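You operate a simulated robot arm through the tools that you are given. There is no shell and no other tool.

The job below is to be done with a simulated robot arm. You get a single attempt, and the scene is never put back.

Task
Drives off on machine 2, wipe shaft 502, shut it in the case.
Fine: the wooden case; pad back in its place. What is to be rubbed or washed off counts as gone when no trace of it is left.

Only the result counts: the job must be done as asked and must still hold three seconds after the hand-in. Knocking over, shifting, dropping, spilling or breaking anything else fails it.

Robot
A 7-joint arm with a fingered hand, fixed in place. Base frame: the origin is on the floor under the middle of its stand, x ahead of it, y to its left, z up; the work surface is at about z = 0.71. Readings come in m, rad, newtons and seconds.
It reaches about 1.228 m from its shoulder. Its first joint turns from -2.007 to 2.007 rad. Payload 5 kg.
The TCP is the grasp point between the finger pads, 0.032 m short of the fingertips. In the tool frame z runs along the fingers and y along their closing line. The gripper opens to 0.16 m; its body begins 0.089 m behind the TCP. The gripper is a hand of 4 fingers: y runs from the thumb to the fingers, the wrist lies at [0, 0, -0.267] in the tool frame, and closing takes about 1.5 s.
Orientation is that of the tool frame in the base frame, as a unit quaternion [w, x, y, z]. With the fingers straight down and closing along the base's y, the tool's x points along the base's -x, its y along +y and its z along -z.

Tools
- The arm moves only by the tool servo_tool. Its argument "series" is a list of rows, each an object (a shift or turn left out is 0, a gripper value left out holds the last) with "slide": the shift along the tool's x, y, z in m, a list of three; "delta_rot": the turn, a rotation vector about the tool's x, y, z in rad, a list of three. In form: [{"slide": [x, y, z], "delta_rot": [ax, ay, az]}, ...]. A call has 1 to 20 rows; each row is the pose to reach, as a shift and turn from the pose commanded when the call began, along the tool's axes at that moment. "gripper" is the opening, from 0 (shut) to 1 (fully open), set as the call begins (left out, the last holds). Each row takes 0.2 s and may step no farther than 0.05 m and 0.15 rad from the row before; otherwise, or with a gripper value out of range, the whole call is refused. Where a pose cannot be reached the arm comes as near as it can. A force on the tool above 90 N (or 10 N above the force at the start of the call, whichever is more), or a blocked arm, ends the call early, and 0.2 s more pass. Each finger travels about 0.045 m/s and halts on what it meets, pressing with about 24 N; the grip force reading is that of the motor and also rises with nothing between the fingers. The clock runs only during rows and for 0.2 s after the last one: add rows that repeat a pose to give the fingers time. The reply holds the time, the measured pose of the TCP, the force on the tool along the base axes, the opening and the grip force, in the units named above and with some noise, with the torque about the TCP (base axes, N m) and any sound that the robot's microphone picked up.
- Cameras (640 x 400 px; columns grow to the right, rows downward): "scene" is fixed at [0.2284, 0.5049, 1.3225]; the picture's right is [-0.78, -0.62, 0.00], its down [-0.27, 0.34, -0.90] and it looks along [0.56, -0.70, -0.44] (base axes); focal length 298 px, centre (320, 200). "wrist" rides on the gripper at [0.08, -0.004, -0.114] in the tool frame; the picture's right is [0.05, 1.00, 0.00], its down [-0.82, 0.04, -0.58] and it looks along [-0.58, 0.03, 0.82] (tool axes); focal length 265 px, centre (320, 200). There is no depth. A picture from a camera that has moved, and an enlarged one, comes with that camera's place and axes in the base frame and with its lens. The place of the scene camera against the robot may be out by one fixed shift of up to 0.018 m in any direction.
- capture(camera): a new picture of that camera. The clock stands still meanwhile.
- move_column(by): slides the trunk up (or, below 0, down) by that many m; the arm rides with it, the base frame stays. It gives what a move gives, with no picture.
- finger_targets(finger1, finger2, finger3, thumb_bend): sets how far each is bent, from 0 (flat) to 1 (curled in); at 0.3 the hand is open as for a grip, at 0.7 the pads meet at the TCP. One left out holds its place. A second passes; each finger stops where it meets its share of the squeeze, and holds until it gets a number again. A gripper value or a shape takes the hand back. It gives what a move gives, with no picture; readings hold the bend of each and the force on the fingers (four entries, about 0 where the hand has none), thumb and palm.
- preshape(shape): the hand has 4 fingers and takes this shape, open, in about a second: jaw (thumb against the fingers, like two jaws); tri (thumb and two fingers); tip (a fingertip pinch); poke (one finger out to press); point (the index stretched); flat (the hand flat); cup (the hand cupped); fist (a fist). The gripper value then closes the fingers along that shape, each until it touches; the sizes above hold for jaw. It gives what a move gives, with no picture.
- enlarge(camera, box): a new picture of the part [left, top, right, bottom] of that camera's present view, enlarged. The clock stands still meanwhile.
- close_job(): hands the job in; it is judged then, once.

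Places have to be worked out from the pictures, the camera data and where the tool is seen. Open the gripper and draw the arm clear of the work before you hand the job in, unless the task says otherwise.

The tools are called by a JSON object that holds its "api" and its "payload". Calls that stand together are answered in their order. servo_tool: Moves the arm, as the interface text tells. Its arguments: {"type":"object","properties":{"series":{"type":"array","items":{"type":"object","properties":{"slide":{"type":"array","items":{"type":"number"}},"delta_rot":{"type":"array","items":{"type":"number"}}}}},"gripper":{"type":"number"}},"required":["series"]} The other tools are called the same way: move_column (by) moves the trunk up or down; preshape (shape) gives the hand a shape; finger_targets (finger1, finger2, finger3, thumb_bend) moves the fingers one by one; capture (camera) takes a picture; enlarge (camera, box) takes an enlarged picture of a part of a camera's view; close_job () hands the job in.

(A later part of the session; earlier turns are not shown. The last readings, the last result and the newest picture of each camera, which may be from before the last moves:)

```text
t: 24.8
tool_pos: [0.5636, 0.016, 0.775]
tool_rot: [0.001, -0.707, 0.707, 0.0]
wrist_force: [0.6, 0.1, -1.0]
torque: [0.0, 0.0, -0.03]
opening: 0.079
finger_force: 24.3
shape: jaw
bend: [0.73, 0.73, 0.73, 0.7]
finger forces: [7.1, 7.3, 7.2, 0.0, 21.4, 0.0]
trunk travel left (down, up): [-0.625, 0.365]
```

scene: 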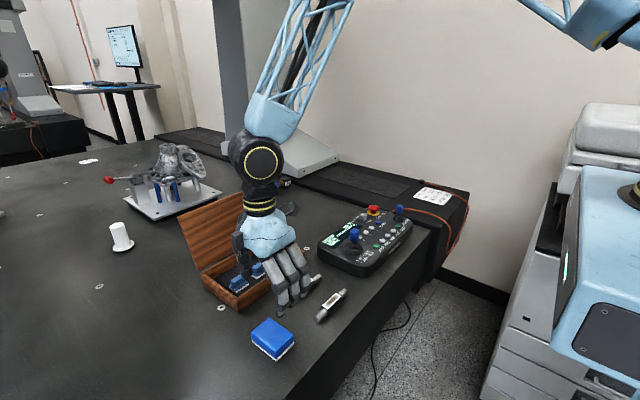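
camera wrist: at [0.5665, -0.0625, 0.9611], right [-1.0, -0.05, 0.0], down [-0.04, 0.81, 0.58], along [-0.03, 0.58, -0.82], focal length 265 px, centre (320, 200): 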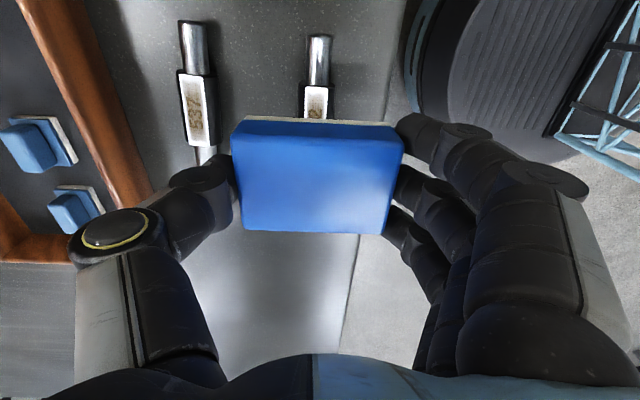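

Still no contact at felt height 0.739; I continue in small steps.

{"api": "servo_tool", "payload": {"series": [{"slide": [0, 0, 0.001]}, {"slide": [0, 0, 0.002]}, {"slide": [0, 0, 0.002]}]}}

{"api": "servo_tool", "payload": {"series": [{"slide": [0, 0, 0.001]}, {"slide": [0, 0, 0.002]}, {"slide": [0, 0, 0.002]}]}}

{"api": "enlarge", "payload": {"camera": "scene", "box": [290, 260, 360, 320]}}

```text
t: 25.6
tool_pos: [0.5636, 0.0155, 0.7735]
tool_rot: [0.001, 0.707, -0.707, 0.0]
wrist_force: [-0.9, 0.3, -0.4]
torque: [0.0, -0.05, 0.01]
opening: 0.0791
finger_force: 24.2
shape: jaw
bend: [0.73, 0.73, 0.73, 0.7]
finger forces: [7.1, 7.2, 7.0, 0.0, 21.4, 0.0]
trunk travel left (down, up): [-0.625, 0.365]
```

```text
t: 26.4
tool_pos: [0.5618, 0.0155, 0.7723]
tool_rot: [0.0, -0.707, 0.707, 0.0]
wrist_force: [0.9, -0.1, 13.6]
torque: [-0.02, -0.03, -0.03]
opening: 0.0788
finger_force: 23.4
shape: jaw
bend: [0.73, 0.73, 0.73, 0.7]
finger forces: [8.1, 7.9, 7.9, 0.0, 24.2, 0.0]
trunk travel left (down, up): [-0.625, 0.365]
```

```text
6.67 times, centred on (325, 290) of scene
camera zoom: at [0.2284, 0.5049, 1.3225], right [-0.78, -0.62, 0.0], down [-0.27, 0.34, -0.9], along [0.56, -0.7, -0.44], focal length 1987 px, centre (287, -400)
```

zoom: 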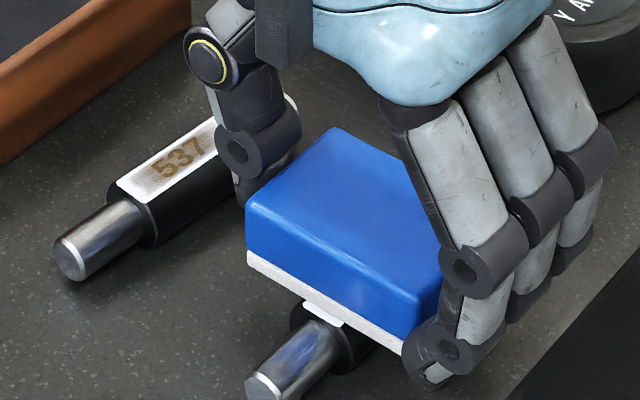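

Contact made with about 13 N. I make a first short rubbing stroke along the shaft's axis and check the forces and whether the shaft stays put.

{"api": "servo_tool", "payload": {"series": [{"slide": [-0.006, 0, 0]}, {"slide": [-0.012, 0, 0]}, {"slide": [-0.018, 0, 0]}, {"slide": [-0.012, 0, 0]}, {"slide": [-0.006, 0, 0]}, {"slide": [0.0, 0, 0]}, {"slide": [0.006, 0, 0]}, {"slide": [0.012, 0, 0]}, {"slide": [0.018, 0, 0]}, {"slide": [0.012, 0, 0]}, {"slide": [0.006, 0, 0]}, {"slide": [0.0, 0, 0]}]}}

{"api": "enlarge", "payload": {"camera": "scene", "box": [290, 260, 360, 320]}}

```text
t: 29.0
tool_pos: [0.5624, 0.0147, 0.7726]
tool_rot: [0.001, 0.707, -0.707, 0.0]
wrist_force: [-0.2, -6.6, 15.3]
torque: [-0.18, -0.05, -0.01]
opening: 0.0787
finger_force: 24.4
shape: jaw
bend: [0.73, 0.73, 0.73, 0.7]
finger forces: [8.5, 8.4, 8.0, 0.0, 24.7, 0.0]
trunk travel left (down, up): [-0.625, 0.365]
```

```text
6.67 times, centred on (325, 290) of scene
camera zoom: at [0.2284, 0.5049, 1.3225], right [-0.78, -0.62, 0.0], down [-0.27, 0.34, -0.9], along [0.56, -0.7, -0.44], focal length 1987 px, centre (287, -400)
```

zoom: 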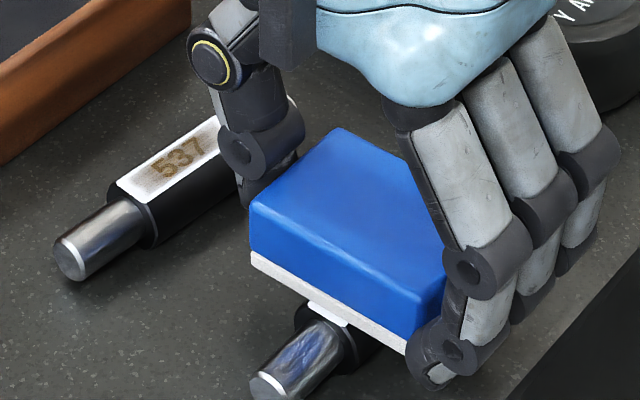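

The shaft stayed in place while the pad slid (about 7 N drag). I continue with several longer strokes.

{"api": "servo_tool", "payload": {"series": [{"slide": [-0.008, 0, 0]}, {"slide": [-0.016, 0, 0]}, {"slide": [-0.022, 0, 0]}, {"slide": [-0.014, 0, 0]}, {"slide": [-0.006, 0, 0]}, {"slide": [0.002, 0, 0]}, {"slide": [0.01, 0, 0]}, {"slide": [0.018, 0, 0]}, {"slide": [0.022, 0, 0]}, {"slide": [0.014, 0, 0]}, {"slide": [0.006, 0, 0]}, {"slide": [-0.002, 0, 0]}, {"slide": [-0.01, 0, 0]}, {"slide": [-0.018, 0, 0]}, {"slide": [-0.022, 0, 0]}, {"slide": [-0.014, 0, 0]}, {"slide": [-0.006, 0, 0]}, {"slide": [0.002, 0, 0]}, {"slide": [0.01, 0, 0]}, {"slide": [0.0, 0, 0]}]}}

{"api": "servo_tool", "payload": {"series": [{"slide": [0, 0, -0.01]}, {"slide": [0, 0, -0.04]}, {"slide": [0, 0, -0.075]}, {"slide": [-0.04, 0, -0.075]}, {"slide": [-0.08, 0, -0.075]}, {"slide": [-0.12, 0, -0.075]}, {"slide": [-0.12, 0, -0.075]}]}}

{"api": "enlarge", "payload": {"camera": "scene", "box": [290, 260, 370, 330]}}

{"api": "capture", "payload": {"camera": "wrist"}}

```text
t: 33.2
tool_pos: [0.5616, 0.0139, 0.7714]
tool_rot: [-0.001, -0.707, 0.707, 0.0]
wrist_force: [-0.3, -7.5, 12.5]
torque: [-0.23, -0.12, -0.04]
opening: 0.0786
finger_force: 24.2
shape: jaw
bend: [0.73, 0.73, 0.73, 0.71]
finger forces: [8.3, 8.6, 7.7, 0.1, 25.2, 0.1]
trunk travel left (down, up): [-0.625, 0.365]
```

```text
t: 34.8
tool_pos: [0.56, 0.1343, 0.846]
tool_rot: [-0.001, -0.706, 0.708, 0.0]
wrist_force: [0.4, 0.5, -1.7]
torque: [0.01, 0.03, -0.01]
opening: 0.0786
finger_force: 24.1
shape: jaw
bend: [0.73, 0.73, 0.73, 0.7]
finger forces: [7.7, 8.1, 8.0, 0.0, 23.5, 0.1]
trunk travel left (down, up): [-0.625, 0.365]
```

```text
5.71 times, centred on (330, 295) of scene
camera zoom: at [0.2284, 0.5049, 1.3225], right [-0.78, -0.62, 0.0], down [-0.27, 0.34, -0.9], along [0.56, -0.7, -0.44], focal length 1703 px, centre (263, -343)
```

zoom: 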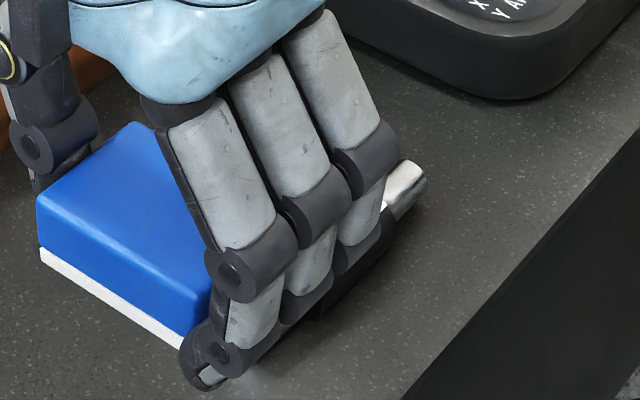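

```text
taken
camera wrist: at [0.5646, 0.0556, 0.9601], right [-1.0, -0.05, 0.0], down [-0.04, 0.82, 0.58], along [-0.03, 0.58, -0.82], focal length 265 px, centre (320, 200)
```

wrist: 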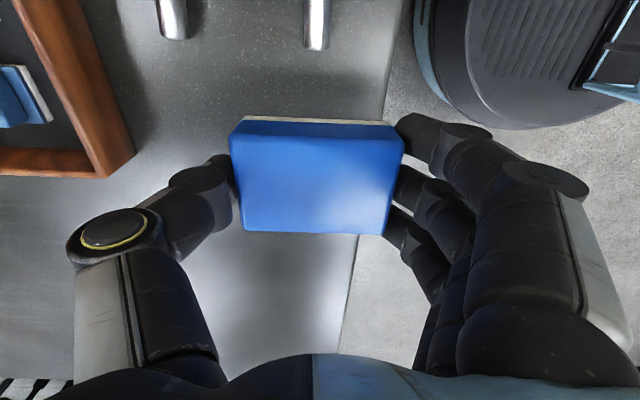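

I raise the hand and shift so the wrist camera sees the label past the pad.

{"api": "servo_tool", "payload": {"series": [{"slide": [0.02, 0, -0.04]}, {"slide": [0.05, 0, -0.075]}, {"slide": [0.08, 0, -0.1]}, {"slide": [0.115, 0, -0.11]}, {"slide": [0.115, 0, -0.11]}]}}

{"api": "capture", "payload": {"camera": "wrist"}}

{"api": "enlarge", "payload": {"camera": "wrist", "box": [280, 40, 360, 120]}}

{"api": "enlarge", "payload": {"camera": "scene", "box": [290, 260, 370, 330]}}

```text
t: 36.0
tool_pos: [0.5619, 0.021, 0.9552]
tool_rot: [0.0, 0.707, -0.707, 0.0]
wrist_force: [-0.1, -0.4, -1.3]
torque: [-0.01, 0.01, -0.01]
opening: 0.0785
finger_force: 24.3
shape: jaw
bend: [0.73, 0.73, 0.73, 0.7]
finger forces: [7.6, 7.8, 8.1, 0.1, 23.1, 0.1]
trunk travel left (down, up): [-0.625, 0.365]
```

```text
taken
camera wrist: at [0.566, -0.0585, 1.07], right [-1.0, -0.05, 0.0], down [-0.04, 0.82, 0.58], along [-0.03, 0.58, -0.82], focal length 265 px, centre (320, 200)
```

wrist: 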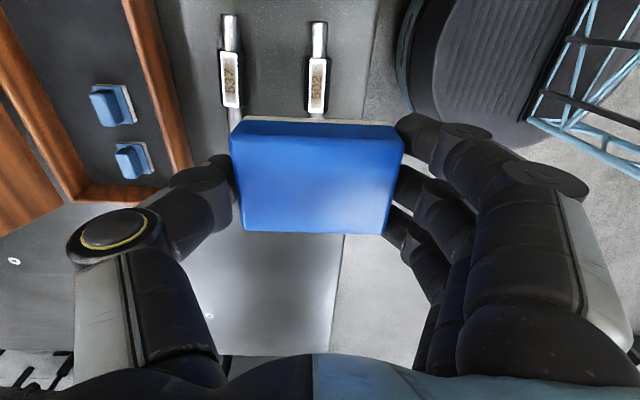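

```text
5.00 times, centred on (320, 80) of wrist
camera zoom: at [0.566, -0.0585, 1.07], right [-1.0, -0.05, 0.0], down [-0.04, 0.82, 0.58], along [-0.03, 0.58, -0.82], focal length 1327 px, centre (320, 800)
```

zoom: 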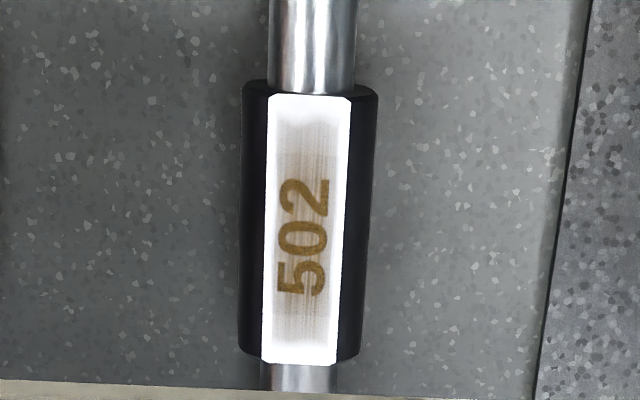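

```text
5.71 times, centred on (330, 295) of scene
camera zoom: at [0.2284, 0.5049, 1.3225], right [-0.78, -0.62, 0.0], down [-0.27, 0.34, -0.9], along [0.56, -0.7, -0.44], focal length 1703 px, centre (263, -343)
```

zoom: 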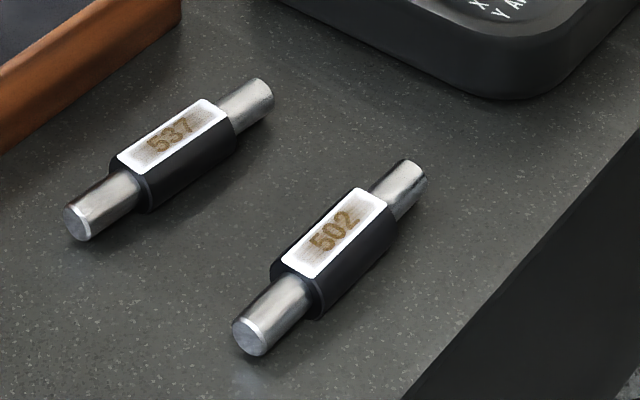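

The film on 502 is fainter than on 537, so wiping works but needs more strokes. I go back down onto the label, a touch firmer.

{"api": "servo_tool", "payload": {"series": [{"slide": [0.004, 0, 0.045]}, {"slide": [0.008, 0, 0.09]}, {"slide": [0.008, 0, 0.135]}, {"slide": [0.008, 0, 0.17]}, {"slide": [0.008, 0, 0.18]}, {"slide": [0.008, 0, 0.184]}, {"slide": [0.008, 0, 0.1858]}]}}

{"api": "servo_tool", "payload": {"series": [{"slide": [-0.01, 0, 0]}, {"slide": [-0.02, 0, 0]}, {"slide": [-0.01, 0, 0]}, {"slide": [0.0, 0, 0]}, {"slide": [0.01, 0, 0]}, {"slide": [0.02, 0, 0]}, {"slide": [0.01, 0, 0]}, {"slide": [0.0, 0, 0]}, {"slide": [-0.01, 0, 0]}, {"slide": [-0.02, 0, 0]}, {"slide": [-0.01, 0, 0]}, {"slide": [0.0, 0, 0]}, {"slide": [0.01, 0, 0]}, {"slide": [0.02, 0, 0]}, {"slide": [0.01, 0, 0]}, {"slide": [0.0, 0, 0]}, {"slide": [-0.01, 0, 0]}, {"slide": [-0.02, 0, 0]}, {"slide": [-0.01, 0, 0]}, {"slide": [0.0, 0, 0]}]}}

{"api": "enlarge", "payload": {"camera": "scene", "box": [290, 260, 370, 330]}}

```text
t: 37.6
tool_pos: [0.5618, 0.0127, 0.7714]
tool_rot: [-0.001, 0.708, -0.707, 0.002]
wrist_force: [-0.6, -0.5, 12.9]
torque: [-0.06, -0.01, -0.01]
opening: 0.0783
finger_force: 24.2
shape: jaw
bend: [0.73, 0.73, 0.73, 0.7]
finger forces: [7.8, 8.0, 8.3, 0.0, 23.1, 0.0]
trunk travel left (down, up): [-0.625, 0.365]
```

```text
t: 41.8
tool_pos: [0.5627, 0.0144, 0.7706]
tool_rot: [-0.001, 0.708, -0.707, 0.0]
wrist_force: [0.4, 8.8, 18.1]
torque: [0.14, -0.08, 0.06]
opening: 0.0784
finger_force: 23.6
shape: jaw
bend: [0.73, 0.73, 0.73, 0.71]
finger forces: [7.9, 8.1, 9.0, 0.0, 24.9, 0.1]
trunk travel left (down, up): [-0.625, 0.365]
```

```text
5.71 times, centred on (330, 295) of scene
camera zoom: at [0.2284, 0.5049, 1.3225], right [-0.78, -0.62, 0.0], down [-0.27, 0.34, -0.9], along [0.56, -0.7, -0.44], focal length 1703 px, centre (263, -343)
```

zoom: 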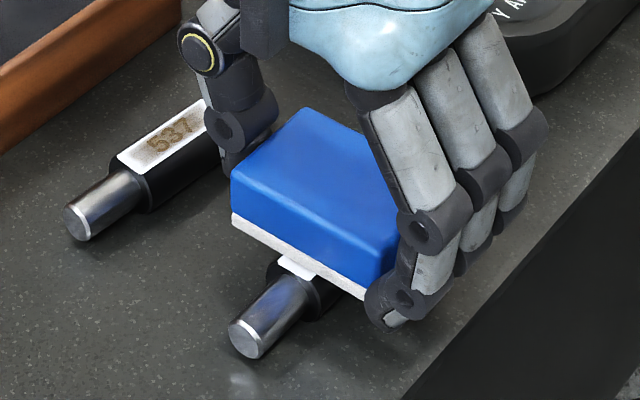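

Stable at 13–18 N with the shaft in place. I rub one more full set, then lift and look.

{"api": "servo_tool", "payload": {"series": [{"slide": [-0.01, 0, 0]}, {"slide": [-0.02, 0, 0]}, {"slide": [-0.01, 0, 0]}, {"slide": [0.0, 0, 0]}, {"slide": [0.01, 0, 0]}, {"slide": [0.02, 0, 0]}, {"slide": [0.01, 0, 0]}, {"slide": [0.0, 0, 0]}, {"slide": [-0.01, 0, 0]}, {"slide": [-0.02, 0, 0]}, {"slide": [-0.01, 0, 0]}, {"slide": [0.0, 0, 0]}, {"slide": [0.01, 0, 0]}, {"slide": [0.02, 0, 0]}, {"slide": [0.01, 0, 0]}, {"slide": [0.0, 0, 0]}, {"slide": [-0.01, 0, 0]}, {"slide": [-0.02, 0, 0]}, {"slide": [-0.01, 0, 0]}, {"slide": [0.0, 0, 0]}]}}

{"api": "servo_tool", "payload": {"series": [{"slide": [0, 0, -0.01]}, {"slide": [0, 0, -0.05]}, {"slide": [-0.004, 0, -0.095]}, {"slide": [-0.008, 0, -0.14]}, {"slide": [-0.008, 0, -0.1858]}, {"slide": [-0.008, 0, -0.1858]}]}}

{"api": "enlarge", "payload": {"camera": "wrist", "box": [280, 40, 360, 120]}}

{"api": "enlarge", "payload": {"camera": "scene", "box": [290, 260, 370, 330]}}

```text
t: 46.0
tool_pos: [0.5619, 0.0147, 0.7715]
tool_rot: [-0.001, 0.708, -0.706, -0.001]
wrist_force: [-0.3, 7.3, 10.3]
torque: [0.15, -0.06, 0.02]
opening: 0.0783
finger_force: 23.5
shape: jaw
bend: [0.73, 0.73, 0.73, 0.71]
finger forces: [8.2, 8.7, 9.1, 0.0, 25.3, 0.1]
trunk travel left (down, up): [-0.625, 0.365]
```

```text
t: 47.4
tool_pos: [0.5631, 0.0209, 0.9531]
tool_rot: [0.0, -0.707, 0.708, 0.0]
wrist_force: [-0.2, 0.2, -1.3]
torque: [0.01, -0.01, -0.02]
opening: 0.0782
finger_force: 23.8
shape: jaw
bend: [0.73, 0.73, 0.73, 0.7]
finger forces: [7.4, 8.0, 8.0, 0.0, 23.1, 0.0]
trunk travel left (down, up): [-0.625, 0.365]
```

```text
5.00 times, centred on (320, 80) of wrist
camera zoom: at [0.5669, -0.0585, 1.0675], right [-1.0, -0.05, 0.0], down [-0.04, 0.82, 0.58], along [-0.03, 0.58, -0.82], focal length 1327 px, centre (320, 800)
```

zoom: 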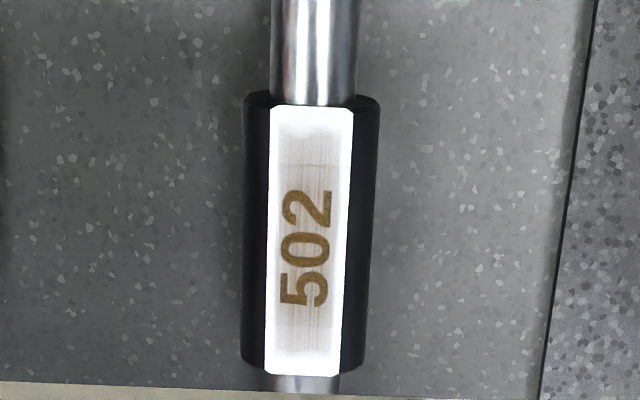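

```text
5.71 times, centred on (330, 295) of scene
camera zoom: at [0.2284, 0.5049, 1.3225], right [-0.78, -0.62, 0.0], down [-0.27, 0.34, -0.9], along [0.56, -0.7, -0.44], focal length 1703 px, centre (263, -343)
```

zoom: 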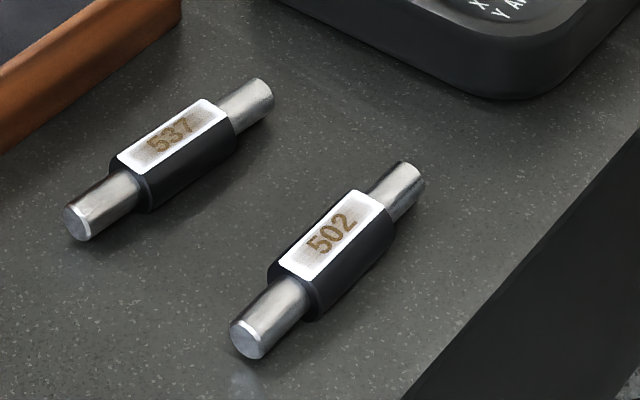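

The film is fading steadily and the number itself stays sharp (it's engraved). I do more, faster strokes with slightly more pressure.

{"api": "servo_tool", "payload": {"series": [{"slide": [0.004, 0, 0.045]}, {"slide": [0.009, 0, 0.09]}, {"slide": [0.009, 0, 0.135]}, {"slide": [0.009, 0, 0.17]}, {"slide": [0.009, 0, 0.18]}, {"slide": [0.009, 0, 0.184]}, {"slide": [0.009, 0, 0.1862]}]}}

{"api": "servo_tool", "payload": {"series": [{"slide": [-0.02, 0, 0]}, {"slide": [0.0, 0, 0]}, {"slide": [0.02, 0, 0]}, {"slide": [0.0, 0, 0]}, {"slide": [-0.02, 0, 0]}, {"slide": [0.0, 0, 0]}, {"slide": [0.02, 0, 0]}, {"slide": [0.0, 0, 0]}, {"slide": [-0.02, 0, 0]}, {"slide": [0.0, 0, 0]}, {"slide": [0.02, 0, 0]}, {"slide": [0.0, 0, 0]}, {"slide": [-0.02, 0, 0]}, {"slide": [0.0, 0, 0]}, {"slide": [0.02, 0, 0]}, {"slide": [0.0, 0, 0]}, {"slide": [-0.02, 0, 0]}, {"slide": [0.0, 0, 0]}, {"slide": [0.02, 0, 0]}, {"slide": [0.0, 0, 0]}]}}

{"api": "enlarge", "payload": {"camera": "scene", "box": [290, 260, 370, 330]}}

```text
t: 49.0
tool_pos: [0.5638, 0.0118, 0.7707]
tool_rot: [0.0, -0.707, 0.707, -0.001]
wrist_force: [-0.6, 1.3, 14.6]
torque: [0.0, -0.03, -0.02]
opening: 0.0783
finger_force: 24.4
shape: jaw
bend: [0.73, 0.73, 0.73, 0.7]
finger forces: [7.5, 8.0, 8.2, 0.0, 23.3, 0.1]
trunk travel left (down, up): [-0.625, 0.365]
```

```text
t: 53.2
tool_pos: [0.5607, 0.0115, 0.7708]
tool_rot: [0.0, -0.707, 0.707, -0.001]
wrist_force: [0.1, -3.4, 7.8]
torque: [-0.08, -0.04, -0.01]
opening: 0.0782
finger_force: 23.5
shape: jaw
bend: [0.73, 0.73, 0.73, 0.71]
finger forces: [7.9, 8.4, 7.6, 0.0, 23.9, 0.0]
trunk travel left (down, up): [-0.625, 0.365]
```

```text
5.71 times, centred on (330, 295) of scene
camera zoom: at [0.2284, 0.5049, 1.3225], right [-0.78, -0.62, 0.0], down [-0.27, 0.34, -0.9], along [0.56, -0.7, -0.44], focal length 1703 px, centre (263, -343)
```

zoom: 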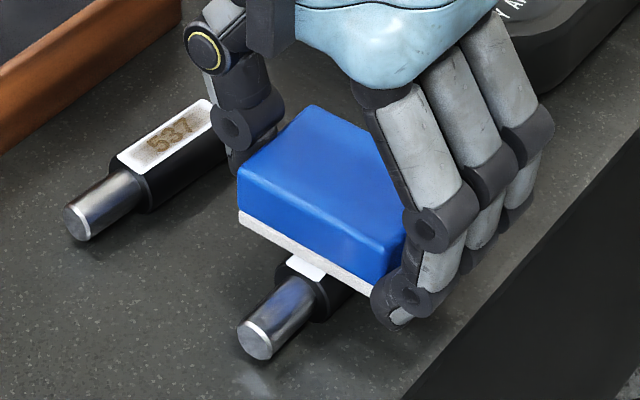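

Force fell to about 8 N, so I press 0.8 mm deeper and keep rubbing.

{"api": "servo_tool", "payload": {"series": [{"slide": [-0.02, 0, 0.0005]}, {"slide": [0.0, 0, 0.0008]}, {"slide": [0.02, 0, 0.0008]}, {"slide": [0.0, 0, 0.0008]}, {"slide": [-0.02, 0, 0.0008]}, {"slide": [0.0, 0, 0.0008]}, {"slide": [0.02, 0, 0.0008]}, {"slide": [0.0, 0, 0.0008]}, {"slide": [-0.02, 0, 0.0008]}, {"slide": [0.0, 0, 0.0008]}, {"slide": [0.02, 0, 0.0008]}, {"slide": [0.0, 0, 0.0008]}, {"slide": [-0.02, 0, 0.0008]}, {"slide": [0.0, 0, 0.0008]}, {"slide": [0.02, 0, 0.0008]}, {"slide": [0.0, 0, 0.0008]}, {"slide": [-0.02, 0, 0.0008]}, {"slide": [0.0, 0, 0.0008]}, {"slide": [0.02, 0, 0.0008]}, {"slide": [0.0, 0, 0.0008]}]}}

{"api": "servo_tool", "payload": {"series": [{"slide": [0, 0, -0.01]}, {"slide": [0, 0, -0.05]}, {"slide": [-0.004, 0, -0.095]}, {"slide": [-0.009, 0, -0.14]}, {"slide": [-0.009, 0, -0.187]}, {"slide": [-0.009, 0, -0.187]}]}}

{"api": "enlarge", "payload": {"camera": "wrist", "box": [280, 40, 360, 120]}}

{"api": "enlarge", "payload": {"camera": "scene", "box": [290, 260, 370, 330]}}

```text
t: 57.4
tool_pos: [0.5627, 0.0107, 0.7709]
tool_rot: [-0.001, -0.706, 0.708, 0.0]
wrist_force: [1.0, -8.2, 16.6]
torque: [-0.2, -0.12, -0.04]
opening: 0.0781
finger_force: 24.4
shape: jaw
bend: [0.73, 0.73, 0.73, 0.71]
finger forces: [8.5, 8.8, 7.4, 0.1, 24.9, 0.0]
trunk travel left (down, up): [-0.625, 0.365]
```

```text
t: 58.8
tool_pos: [0.564, 0.0242, 0.9567]
tool_rot: [0.0, 0.707, -0.707, 0.0]
wrist_force: [0.3, -0.2, -1.0]
torque: [-0.01, -0.03, -0.02]
opening: 0.0782
finger_force: 24.2
shape: jaw
bend: [0.73, 0.73, 0.73, 0.7]
finger forces: [7.3, 8.0, 8.1, 0.0, 22.8, 0.1]
trunk travel left (down, up): [-0.625, 0.365]
```

```text
5.00 times, centred on (320, 80) of wrist
camera zoom: at [0.5679, -0.0565, 1.07], right [-1.0, -0.05, 0.0], down [-0.04, 0.81, 0.58], along [-0.03, 0.58, -0.82], focal length 1327 px, centre (320, 800)
```

zoom: 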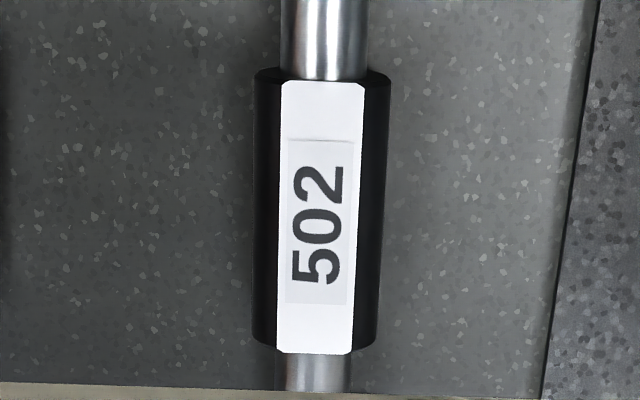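

```text
5.71 times, centred on (330, 295) of scene
camera zoom: at [0.2284, 0.5049, 1.3225], right [-0.78, -0.62, 0.0], down [-0.27, 0.34, -0.9], along [0.56, -0.7, -0.44], focal length 1703 px, centre (263, -343)
```

zoom: 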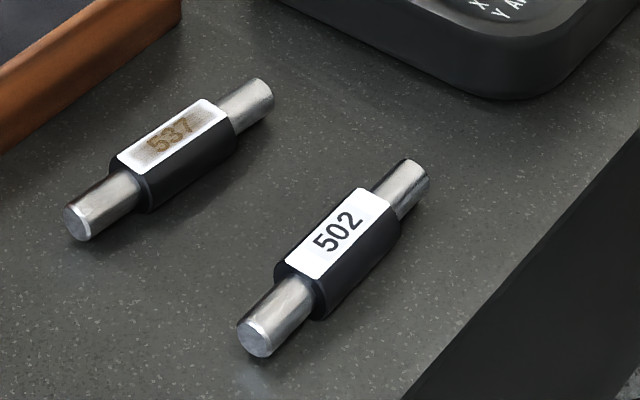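

The label is now clean white with "502" in black. I zoom further to make sure no trace is left.

{"api": "enlarge", "payload": {"camera": "wrist", "box": [300, 55, 340, 115]}}

{"api": "enlarge", "payload": {"camera": "scene", "box": [315, 285, 350, 315]}}

```text
6.67 times, centred on (320, 85) of wrist
camera zoom: at [0.5679, -0.0565, 1.07], right [-1.0, -0.05, 0.0], down [-0.04, 0.81, 0.58], along [-0.03, 0.58, -0.82], focal length 1769 px, centre (320, 967)
```

zoom: 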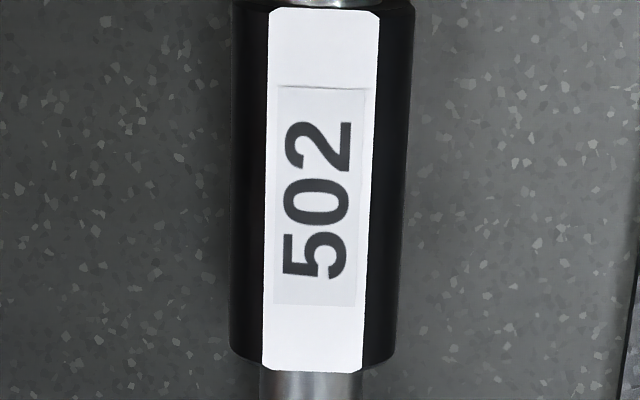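

```text
13.33 times, centred on (332, 300) of scene
camera zoom: at [0.2284, 0.5049, 1.3225], right [-0.78, -0.62, 0.0], down [-0.27, 0.34, -0.9], along [0.56, -0.7, -0.44], focal length 3973 px, centre (153, -1133)
```

zoom: 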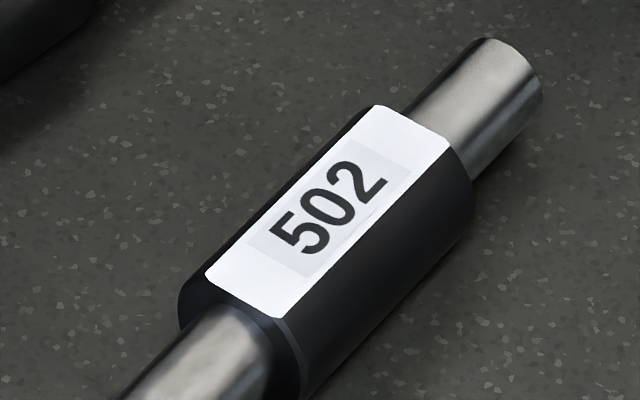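

The stain is completely gone. I carry the pad back to its original place and lower it gently.

{"api": "servo_tool", "payload": {"series": [{"slide": [-0.04, -0.011, 0.0]}, {"slide": [-0.08, -0.022, 0.0]}, {"slide": [-0.12, -0.034, 0.01]}, {"slide": [-0.155, -0.044, 0.03]}, {"slide": [-0.1714, -0.0482, 0.06]}, {"slide": [-0.1714, -0.0482, 0.1]}, {"slide": [-0.1714, -0.0482, 0.14]}, {"slide": [-0.1714, -0.0482, 0.175]}, {"slide": [-0.1714, -0.0482, 0.195]}, {"slide": [-0.1714, -0.0482, 0.203]}, {"slide": [-0.1714, -0.0482, 0.207]}, {"slide": [-0.1714, -0.0482, 0.207]}]}}

{"api": "capture", "payload": {"camera": "wrist"}}

{"api": "enlarge", "payload": {"camera": "scene", "box": [220, 270, 330, 370]}}

```text
t: 61.4
tool_pos: [0.6112, 0.1939, 0.7512]
tool_rot: [0.0, -0.707, 0.707, 0.001]
wrist_force: [0.1, 0.2, -0.9]
torque: [-0.02, 0.0, 0.01]
opening: 0.0781
finger_force: 24.1
shape: jaw
bend: [0.73, 0.73, 0.73, 0.7]
finger forces: [7.1, 7.9, 7.8, 0.0, 22.2, 0.1]
trunk travel left (down, up): [-0.625, 0.365]
```

```text
taken
camera wrist: at [0.6149, 0.1135, 0.8642], right [-1.0, -0.05, 0.0], down [-0.04, 0.82, 0.58], along [-0.03, 0.58, -0.82], focal length 265 px, centre (320, 200)
```

wrist: 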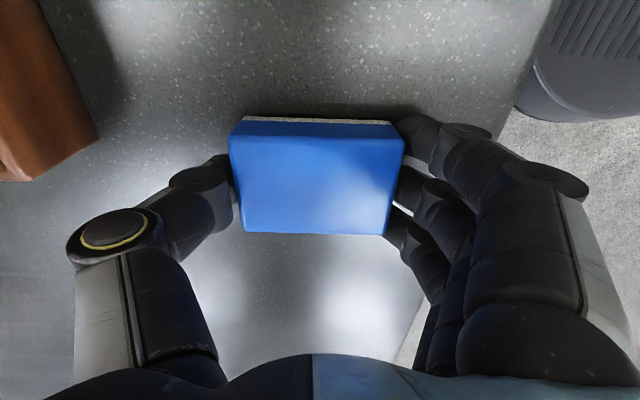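

```text
4.00 times, centred on (275, 320) of scene
camera zoom: at [0.2284, 0.5049, 1.3225], right [-0.78, -0.62, 0.0], down [-0.27, 0.34, -0.9], along [0.56, -0.7, -0.44], focal length 1192 px, centre (500, -280)
```

zoom: 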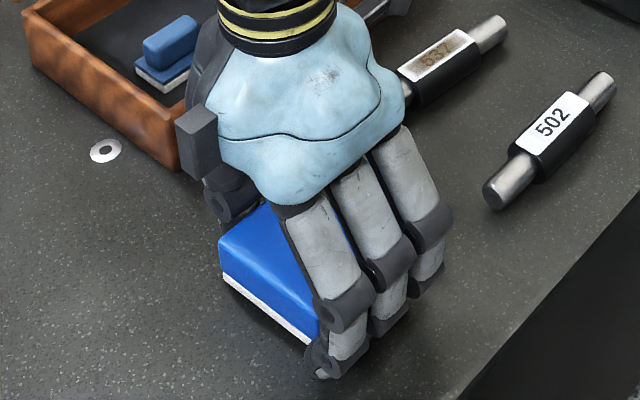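

About 3–4 mm remain. I lower until slight contact with the table.

{"api": "servo_tool", "payload": {"series": [{"slide": [0, 0, 0.001]}, {"slide": [0, 0, 0.002]}, {"slide": [0, 0, 0.003]}, {"slide": [0, 0, 0.0035]}, {"slide": [0, 0, 0.0035]}]}}

```text
t: 62.6
tool_pos: [0.6109, 0.1936, 0.7473]
tool_rot: [0.0, 0.708, -0.707, 0.0]
wrist_force: [-0.2, -0.2, -0.6]
torque: [0.02, 0.01, -0.01]
opening: 0.078
finger_force: 24.5
shape: jaw
bend: [0.73, 0.73, 0.73, 0.7]
finger forces: [7.1, 7.8, 7.8, 0.0, 22.2, 0.0]
trunk travel left (down, up): [-0.625, 0.365]
```

{"api": "servo_tool", "payload": {"series": [{"slide": [0, 0, 0.0005]}, {"slide": [0, 0, 0.001]}, {"slide": [0, 0, 0.0015]}, {"slide": [0, 0, 0.0015]}]}}

```text
t: 63.6
tool_pos: [0.6113, 0.1917, 0.7446]
tool_rot: [0.001, -0.707, 0.707, 0.0]
wrist_force: [0.8, -0.4, -1.2]
torque: [-0.02, 0.0, -0.02]
opening: 0.0779
finger_force: 24.5
shape: jaw
bend: [0.73, 0.73, 0.73, 0.7]
finger forces: [7.2, 7.8, 7.8, 0.0, 22.2, 0.1]
trunk travel left (down, up): [-0.625, 0.365]
```

Still free (weight carried). I go down another 1.5 mm carefully.

{"api": "servo_tool", "payload": {"series": [{"slide": [0, 0, 0.0005]}, {"slide": [0, 0, 0.001]}, {"slide": [0, 0, 0.0015]}, {"slide": [0, 0, 0.0015]}]}}

{"api": "enlarge", "payload": {"camera": "scene", "box": [250, 310, 310, 370]}}

```text
t: 64.6
tool_pos: [0.6099, 0.1917, 0.7455]
tool_rot: [0.0, -0.707, 0.707, -0.001]
wrist_force: [-0.2, -0.7, 13.1]
torque: [-0.11, -0.12, -0.03]
opening: 0.078
finger_force: 24.0
shape: jaw
bend: [0.73, 0.73, 0.73, 0.71]
finger forces: [7.5, 8.0, 7.8, 0.0, 22.9, 0.0]
trunk travel left (down, up): [-0.625, 0.365]
```

```text
6.67 times, centred on (280, 340) of scene
camera zoom: at [0.2284, 0.5049, 1.3225], right [-0.78, -0.62, 0.0], down [-0.27, 0.34, -0.9], along [0.56, -0.7, -0.44], focal length 1987 px, centre (587, -733)
```

zoom: 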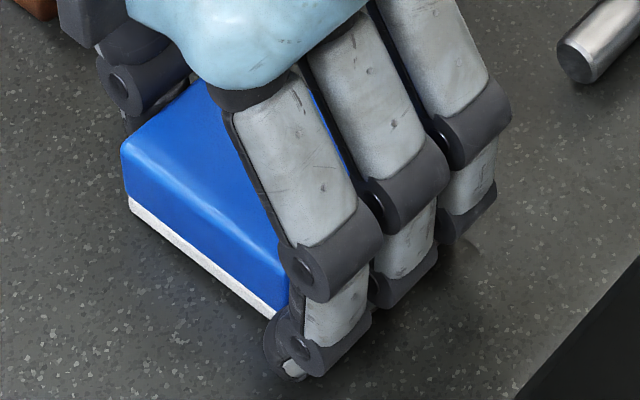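

The pad is down on the table. I relax slightly, open the fingers, then lift away.

{"api": "servo_tool", "payload": {"series": [{"slide": [0, 0, -0.0007]}, {"slide": [0, 0, -0.0007]}]}}

{"api": "servo_tool", "payload": {"series": [{"slide": [0, 0, 0]}, {"slide": [0, 0, 0]}, {"slide": [0, 0, 0]}, {"slide": [0, 0, 0]}, {"slide": [0, 0, 0]}, {"slide": [0, 0, 0]}, {"slide": [0, 0, 0]}], "gripper": 0.7}}

{"api": "servo_tool", "payload": {"series": [{"slide": [0, 0, -0.02]}, {"slide": [0, 0, -0.05]}, {"slide": [0, 0, -0.09]}, {"slide": [0, 0, -0.13]}, {"slide": [0, 0, -0.155]}, {"slide": [0, 0, -0.155]}]}}

{"api": "enlarge", "payload": {"camera": "wrist", "box": [260, 60, 380, 150]}}

{"api": "capture", "payload": {"camera": "wrist"}}

```text
t: 65.2
tool_pos: [0.6093, 0.1919, 0.7443]
tool_rot: [0.001, 0.707, -0.707, 0.0]
wrist_force: [1.1, 0.4, 7.1]
torque: [-0.09, -0.18, -0.06]
opening: 0.0778
finger_force: 23.8
shape: jaw
bend: [0.73, 0.73, 0.73, 0.71]
finger forces: [7.2, 7.8, 7.9, 0.0, 23.3, 0.1]
trunk travel left (down, up): [-0.625, 0.365]
```

```text
t: 66.8
tool_pos: [0.6102, 0.1929, 0.7445]
tool_rot: [0.0, 0.707, -0.707, 0.0]
wrist_force: [0.8, 0.0, 0.5]
torque: [0.01, -0.03, 0.02]
opening: 0.1117
finger_force: 0.1
shape: jaw
bend: [0.67, 0.67, 0.67, 0.63]
finger forces: [0.0, 0.0, 0.0, 0.1, 0.0, 0.0]
trunk travel left (down, up): [-0.625, 0.365]
```

```text
t: 68.2
tool_pos: [0.6093, 0.1924, 0.8977]
tool_rot: [0.0, -0.707, 0.707, 0.0]
wrist_force: [0.5, -0.2, -0.3]
torque: [0.0, 0.05, 0.01]
opening: 0.1116
finger_force: 0.0
shape: jaw
bend: [0.67, 0.67, 0.67, 0.63]
finger forces: [0.0, 0.0, 0.1, 0.0, 0.1, 0.1]
trunk travel left (down, up): [-0.625, 0.365]
```

```text
4.44 times, centred on (320, 105) of wrist
camera zoom: at [0.6142, 0.1127, 1.0117], right [-1.0, -0.05, 0.0], down [-0.04, 0.82, 0.58], along [-0.03, 0.58, -0.82], focal length 1180 px, centre (320, 622)
```

zoom: 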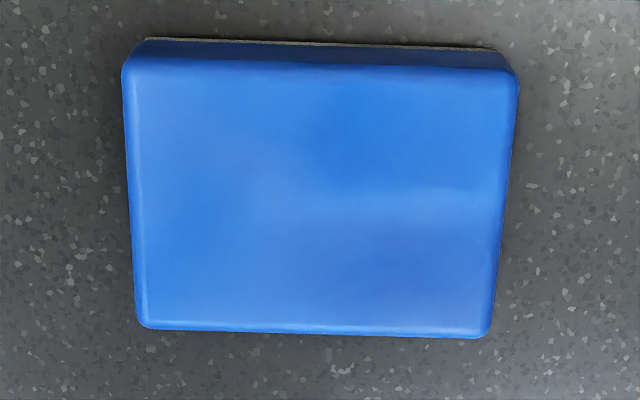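

```text
taken
camera wrist: at [0.6142, 0.1127, 1.0117], right [-1.0, -0.05, 0.0], down [-0.04, 0.82, 0.58], along [-0.03, 0.58, -0.82], focal length 265 px, centre (320, 200)
```

wrist: 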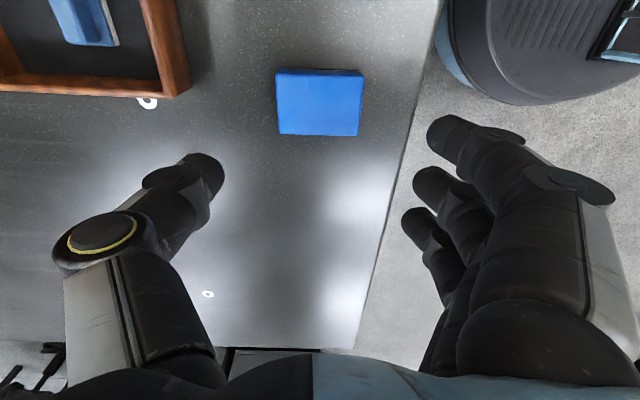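

The pad is back within about 1.5 mm of where it started. Next I study the case: I raise the hand and move over it for a good look at its interior and lid.

{"api": "servo_tool", "payload": {"series": [{"slide": [0.0, 0.0, -0.04]}, {"slide": [0.02, -0.02, -0.08]}, {"slide": [0.05, -0.045, -0.11]}, {"slide": [0.082, -0.074, -0.131]}, {"slide": [0.115, -0.103, -0.131]}, {"slide": [0.148, -0.132, -0.131]}, {"slide": [0.18, -0.161, -0.131]}, {"slide": [0.2114, -0.189, -0.131]}, {"slide": [0.2114, -0.189, -0.131]}], "gripper": 1.0}}

{"api": "capture", "payload": {"camera": "wrist"}}

{"api": "capture", "payload": {"camera": "scene"}}

```text
t: 70.2
tool_pos: [0.8005, -0.0217, 1.0294]
tool_rot: [0.0, -0.707, 0.707, 0.0]
wrist_force: [0.1, -0.6, -0.2]
torque: [-0.01, 0.01, 0.0]
opening: 0.1601
finger_force: 0.2
shape: jaw
bend: [0.3, 0.3, 0.3, 0.3]
finger forces: [0.1, 0.0, 0.0, 0.0, 0.0, 0.0]
trunk travel left (down, up): [-0.625, 0.365]
```

```text
taken
camera wrist: at [0.8041, -0.101, 1.1433], right [-1.0, -0.05, 0.0], down [-0.04, 0.82, 0.58], along [-0.03, 0.58, -0.82], focal length 265 px, centre (320, 200)
```

wrist: 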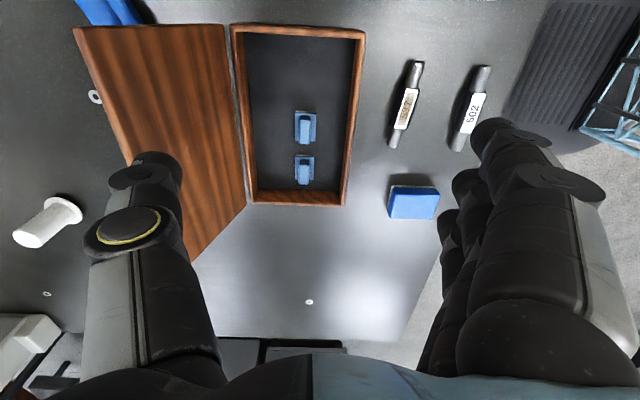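

```text
taken
```

scene: 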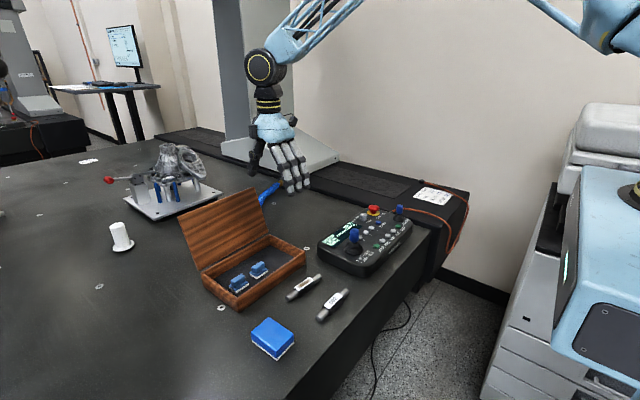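

Good view of the case from above. I enlarge it to measure the interior, the two small blocks and the lid.

{"api": "enlarge", "payload": {"camera": "wrist", "box": [190, 10, 390, 220]}}

{"api": "enlarge", "payload": {"camera": "wrist", "box": [60, 10, 260, 150]}}

{"api": "enlarge", "payload": {"camera": "scene", "box": [170, 175, 320, 315]}}

```text
1.90 times, centred on (290, 115) of wrist
camera zoom: at [0.8041, -0.101, 1.1433], right [-1.0, -0.05, 0.0], down [-0.04, 0.82, 0.58], along [-0.03, 0.58, -0.82], focal length 506 px, centre (377, 362)
```

zoom: 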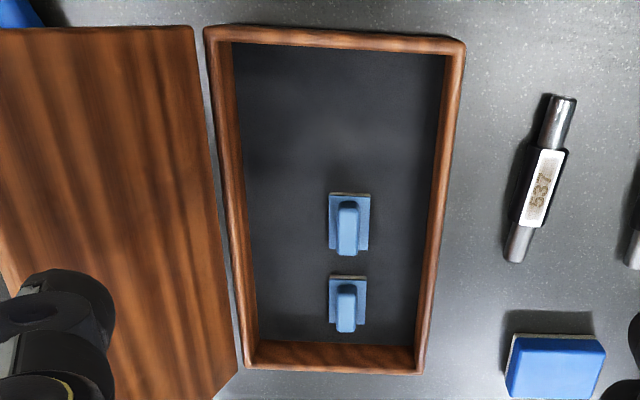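

```text
2.86 times, centred on (160, 80) of wrist
camera zoom: at [0.8041, -0.101, 1.1433], right [-1.0, -0.05, 0.0], down [-0.04, 0.82, 0.58], along [-0.03, 0.58, -0.82], focal length 758 px, centre (777, 543)
```

zoom: 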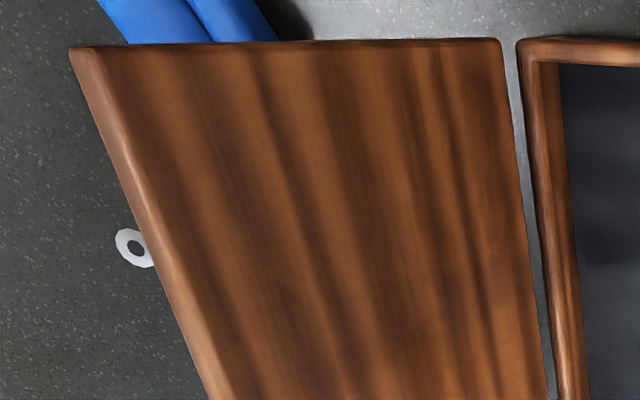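

```text
2.86 times, centred on (245, 245) of scene
camera zoom: at [0.2284, 0.5049, 1.3225], right [-0.78, -0.62, 0.0], down [-0.27, 0.34, -0.9], along [0.56, -0.7, -0.44], focal length 851 px, centre (534, 71)
```

zoom: 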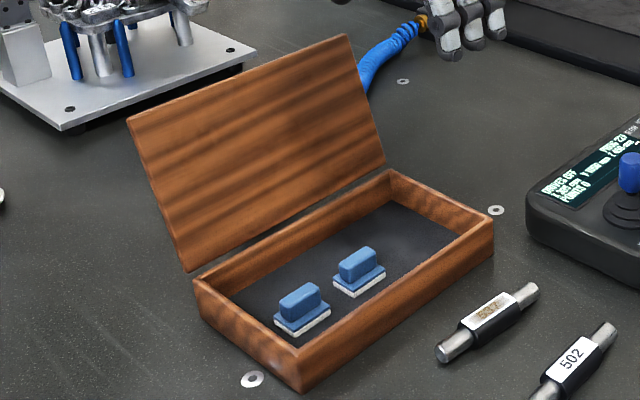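

Case rim is at z≈0.753, spanning x 0.745–0.915 and y −0.086–0.182, with the two blocks at y>0.025. Space around the shaft will be tight, so I look at the "tri" and "tip" shapes for a slimmer grip.

{"api": "preshape", "payload": {"shape": "tri"}}

{"api": "capture", "payload": {"camera": "wrist"}}

{"api": "enlarge", "payload": {"camera": "scene", "box": [210, 90, 330, 200]}}

{"api": "preshape", "payload": {"shape": "tip"}}

{"api": "capture", "payload": {"camera": "wrist"}}

{"api": "enlarge", "payload": {"camera": "scene", "box": [210, 90, 330, 200]}}

```text
t: 71.1
tool_pos: [0.7997, -0.0235, 1.0297]
tool_rot: [-0.001, -0.707, 0.707, -0.001]
wrist_force: [0.6, 0.8, -0.7]
torque: [-0.04, 0.0, 0.01]
opening: 0.1599
finger_force: 0.1
shape: tri
bend: [0.3, 0.3, 0.01, 0.3]
finger forces: [0.1, 0.0, 0.0, 0.0, 0.0, 0.0]
trunk travel left (down, up): [-0.625, 0.365]
```

```text
taken
camera wrist: at [0.8039, -0.1011, 1.1432], right [-1.0, -0.05, 0.0], down [-0.04, 0.82, 0.58], along [-0.03, 0.58, -0.82], focal length 265 px, centre (320, 200)
```

wrist: 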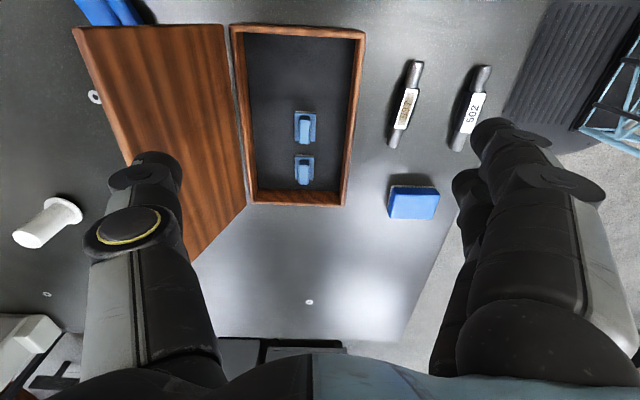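

```text
3.64 times, centred on (270, 145) of scene
camera zoom: at [0.2284, 0.5049, 1.3225], right [-0.78, -0.62, 0.0], down [-0.27, 0.34, -0.9], along [0.56, -0.7, -0.44], focal length 1084 px, centre (502, 400)
```

zoom: 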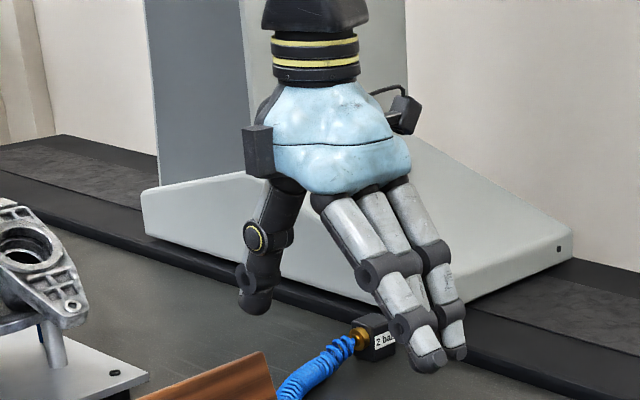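

```text
t: 72.0
tool_pos: [0.7995, -0.0212, 1.0289]
tool_rot: [0.0, 0.708, -0.707, 0.0]
wrist_force: [0.0, 0.6, -0.1]
torque: [0.01, 0.01, -0.02]
opening: 0.1597
finger_force: 0.0
shape: tip
bend: [0.01, 0.3, 0.01, 0.3]
finger forces: [0.1, 0.1, 0.0, 0.1, 0.0, 0.0]
trunk travel left (down, up): [-0.625, 0.365]
```

```text
taken
camera wrist: at [0.8039, -0.1011, 1.1432], right [-1.0, -0.05, 0.0], down [-0.04, 0.82, 0.58], along [-0.03, 0.58, -0.82], focal length 265 px, centre (320, 200)
```

wrist: 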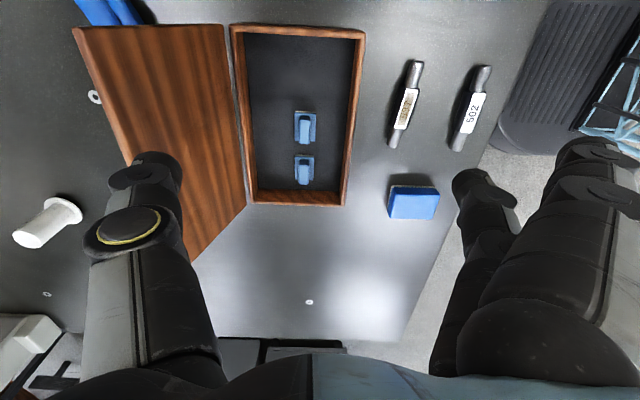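

```text
3.64 times, centred on (270, 145) of scene
camera zoom: at [0.2284, 0.5049, 1.3225], right [-0.78, -0.62, 0.0], down [-0.27, 0.34, -0.9], along [0.56, -0.7, -0.44], focal length 1084 px, centre (502, 400)
```

zoom: 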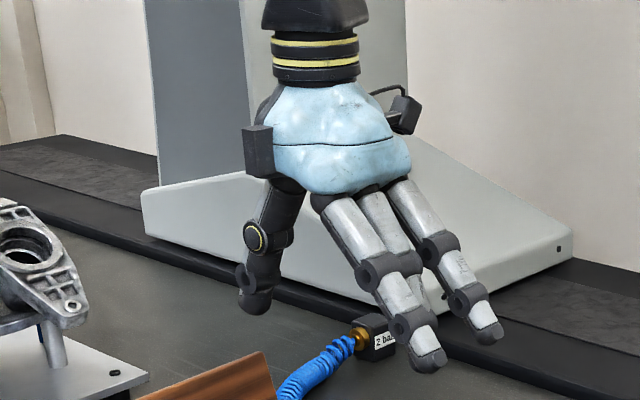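

"Tri"/"tip" leave straight fingers sticking out that would hit the blocks, so the full "jaw" grip seems best, with the shaft laid along x in the free end of the case. I measure the inside width precisely at that end.

{"api": "enlarge", "payload": {"camera": "wrist", "box": [225, 15, 305, 95]}}

{"api": "enlarge", "payload": {"camera": "wrist", "box": [300, 15, 380, 95]}}

{"api": "enlarge", "payload": {"camera": "wrist", "box": [265, 90, 345, 200]}}

{"api": "enlarge", "payload": {"camera": "wrist", "box": [380, 50, 500, 160]}}

```text
5.00 times, centred on (265, 55) of wrist
camera zoom: at [0.8039, -0.1011, 1.1432], right [-1.0, -0.05, 0.0], down [-0.04, 0.82, 0.58], along [-0.03, 0.58, -0.82], focal length 1327 px, centre (595, 925)
```

zoom: 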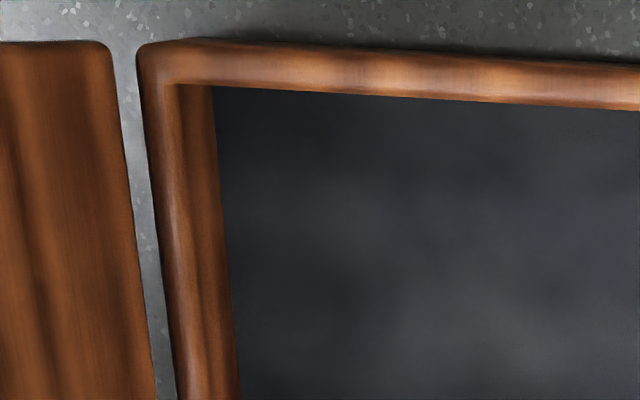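

```text
5.00 times, centred on (340, 55) of wrist
camera zoom: at [0.8039, -0.1011, 1.1432], right [-1.0, -0.05, 0.0], down [-0.04, 0.82, 0.58], along [-0.03, 0.58, -0.82], focal length 1327 px, centre (220, 925)
```

zoom: 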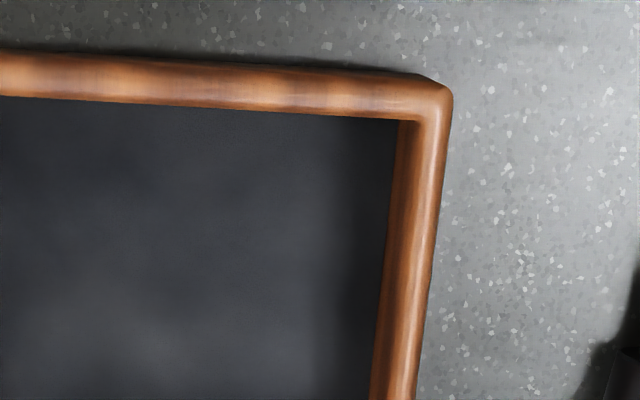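

```text
3.64 times, centred on (305, 145) of wrist
camera zoom: at [0.8039, -0.1011, 1.1432], right [-1.0, -0.05, 0.0], down [-0.04, 0.82, 0.58], along [-0.03, 0.58, -0.82], focal length 965 px, centre (374, 400)
```

zoom: 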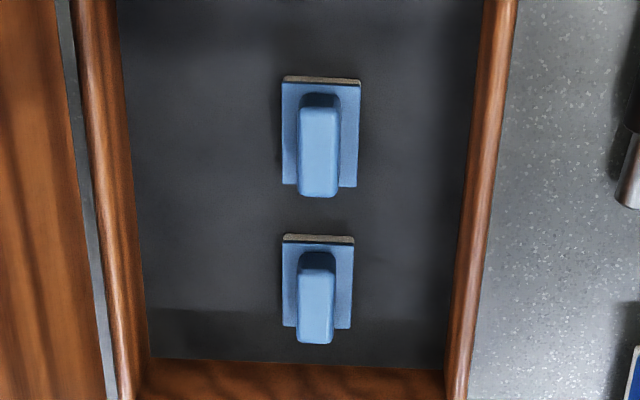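

```text
3.64 times, centred on (440, 105) of wrist
camera zoom: at [0.8039, -0.1011, 1.1432], right [-1.0, -0.05, 0.0], down [-0.04, 0.82, 0.58], along [-0.03, 0.58, -0.82], focal length 965 px, centre (-116, 546)
```

zoom: 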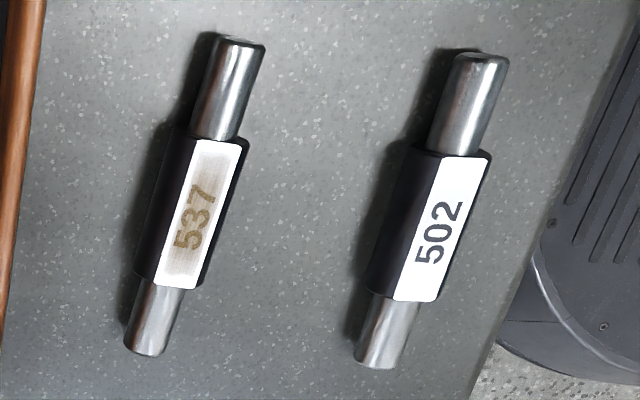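

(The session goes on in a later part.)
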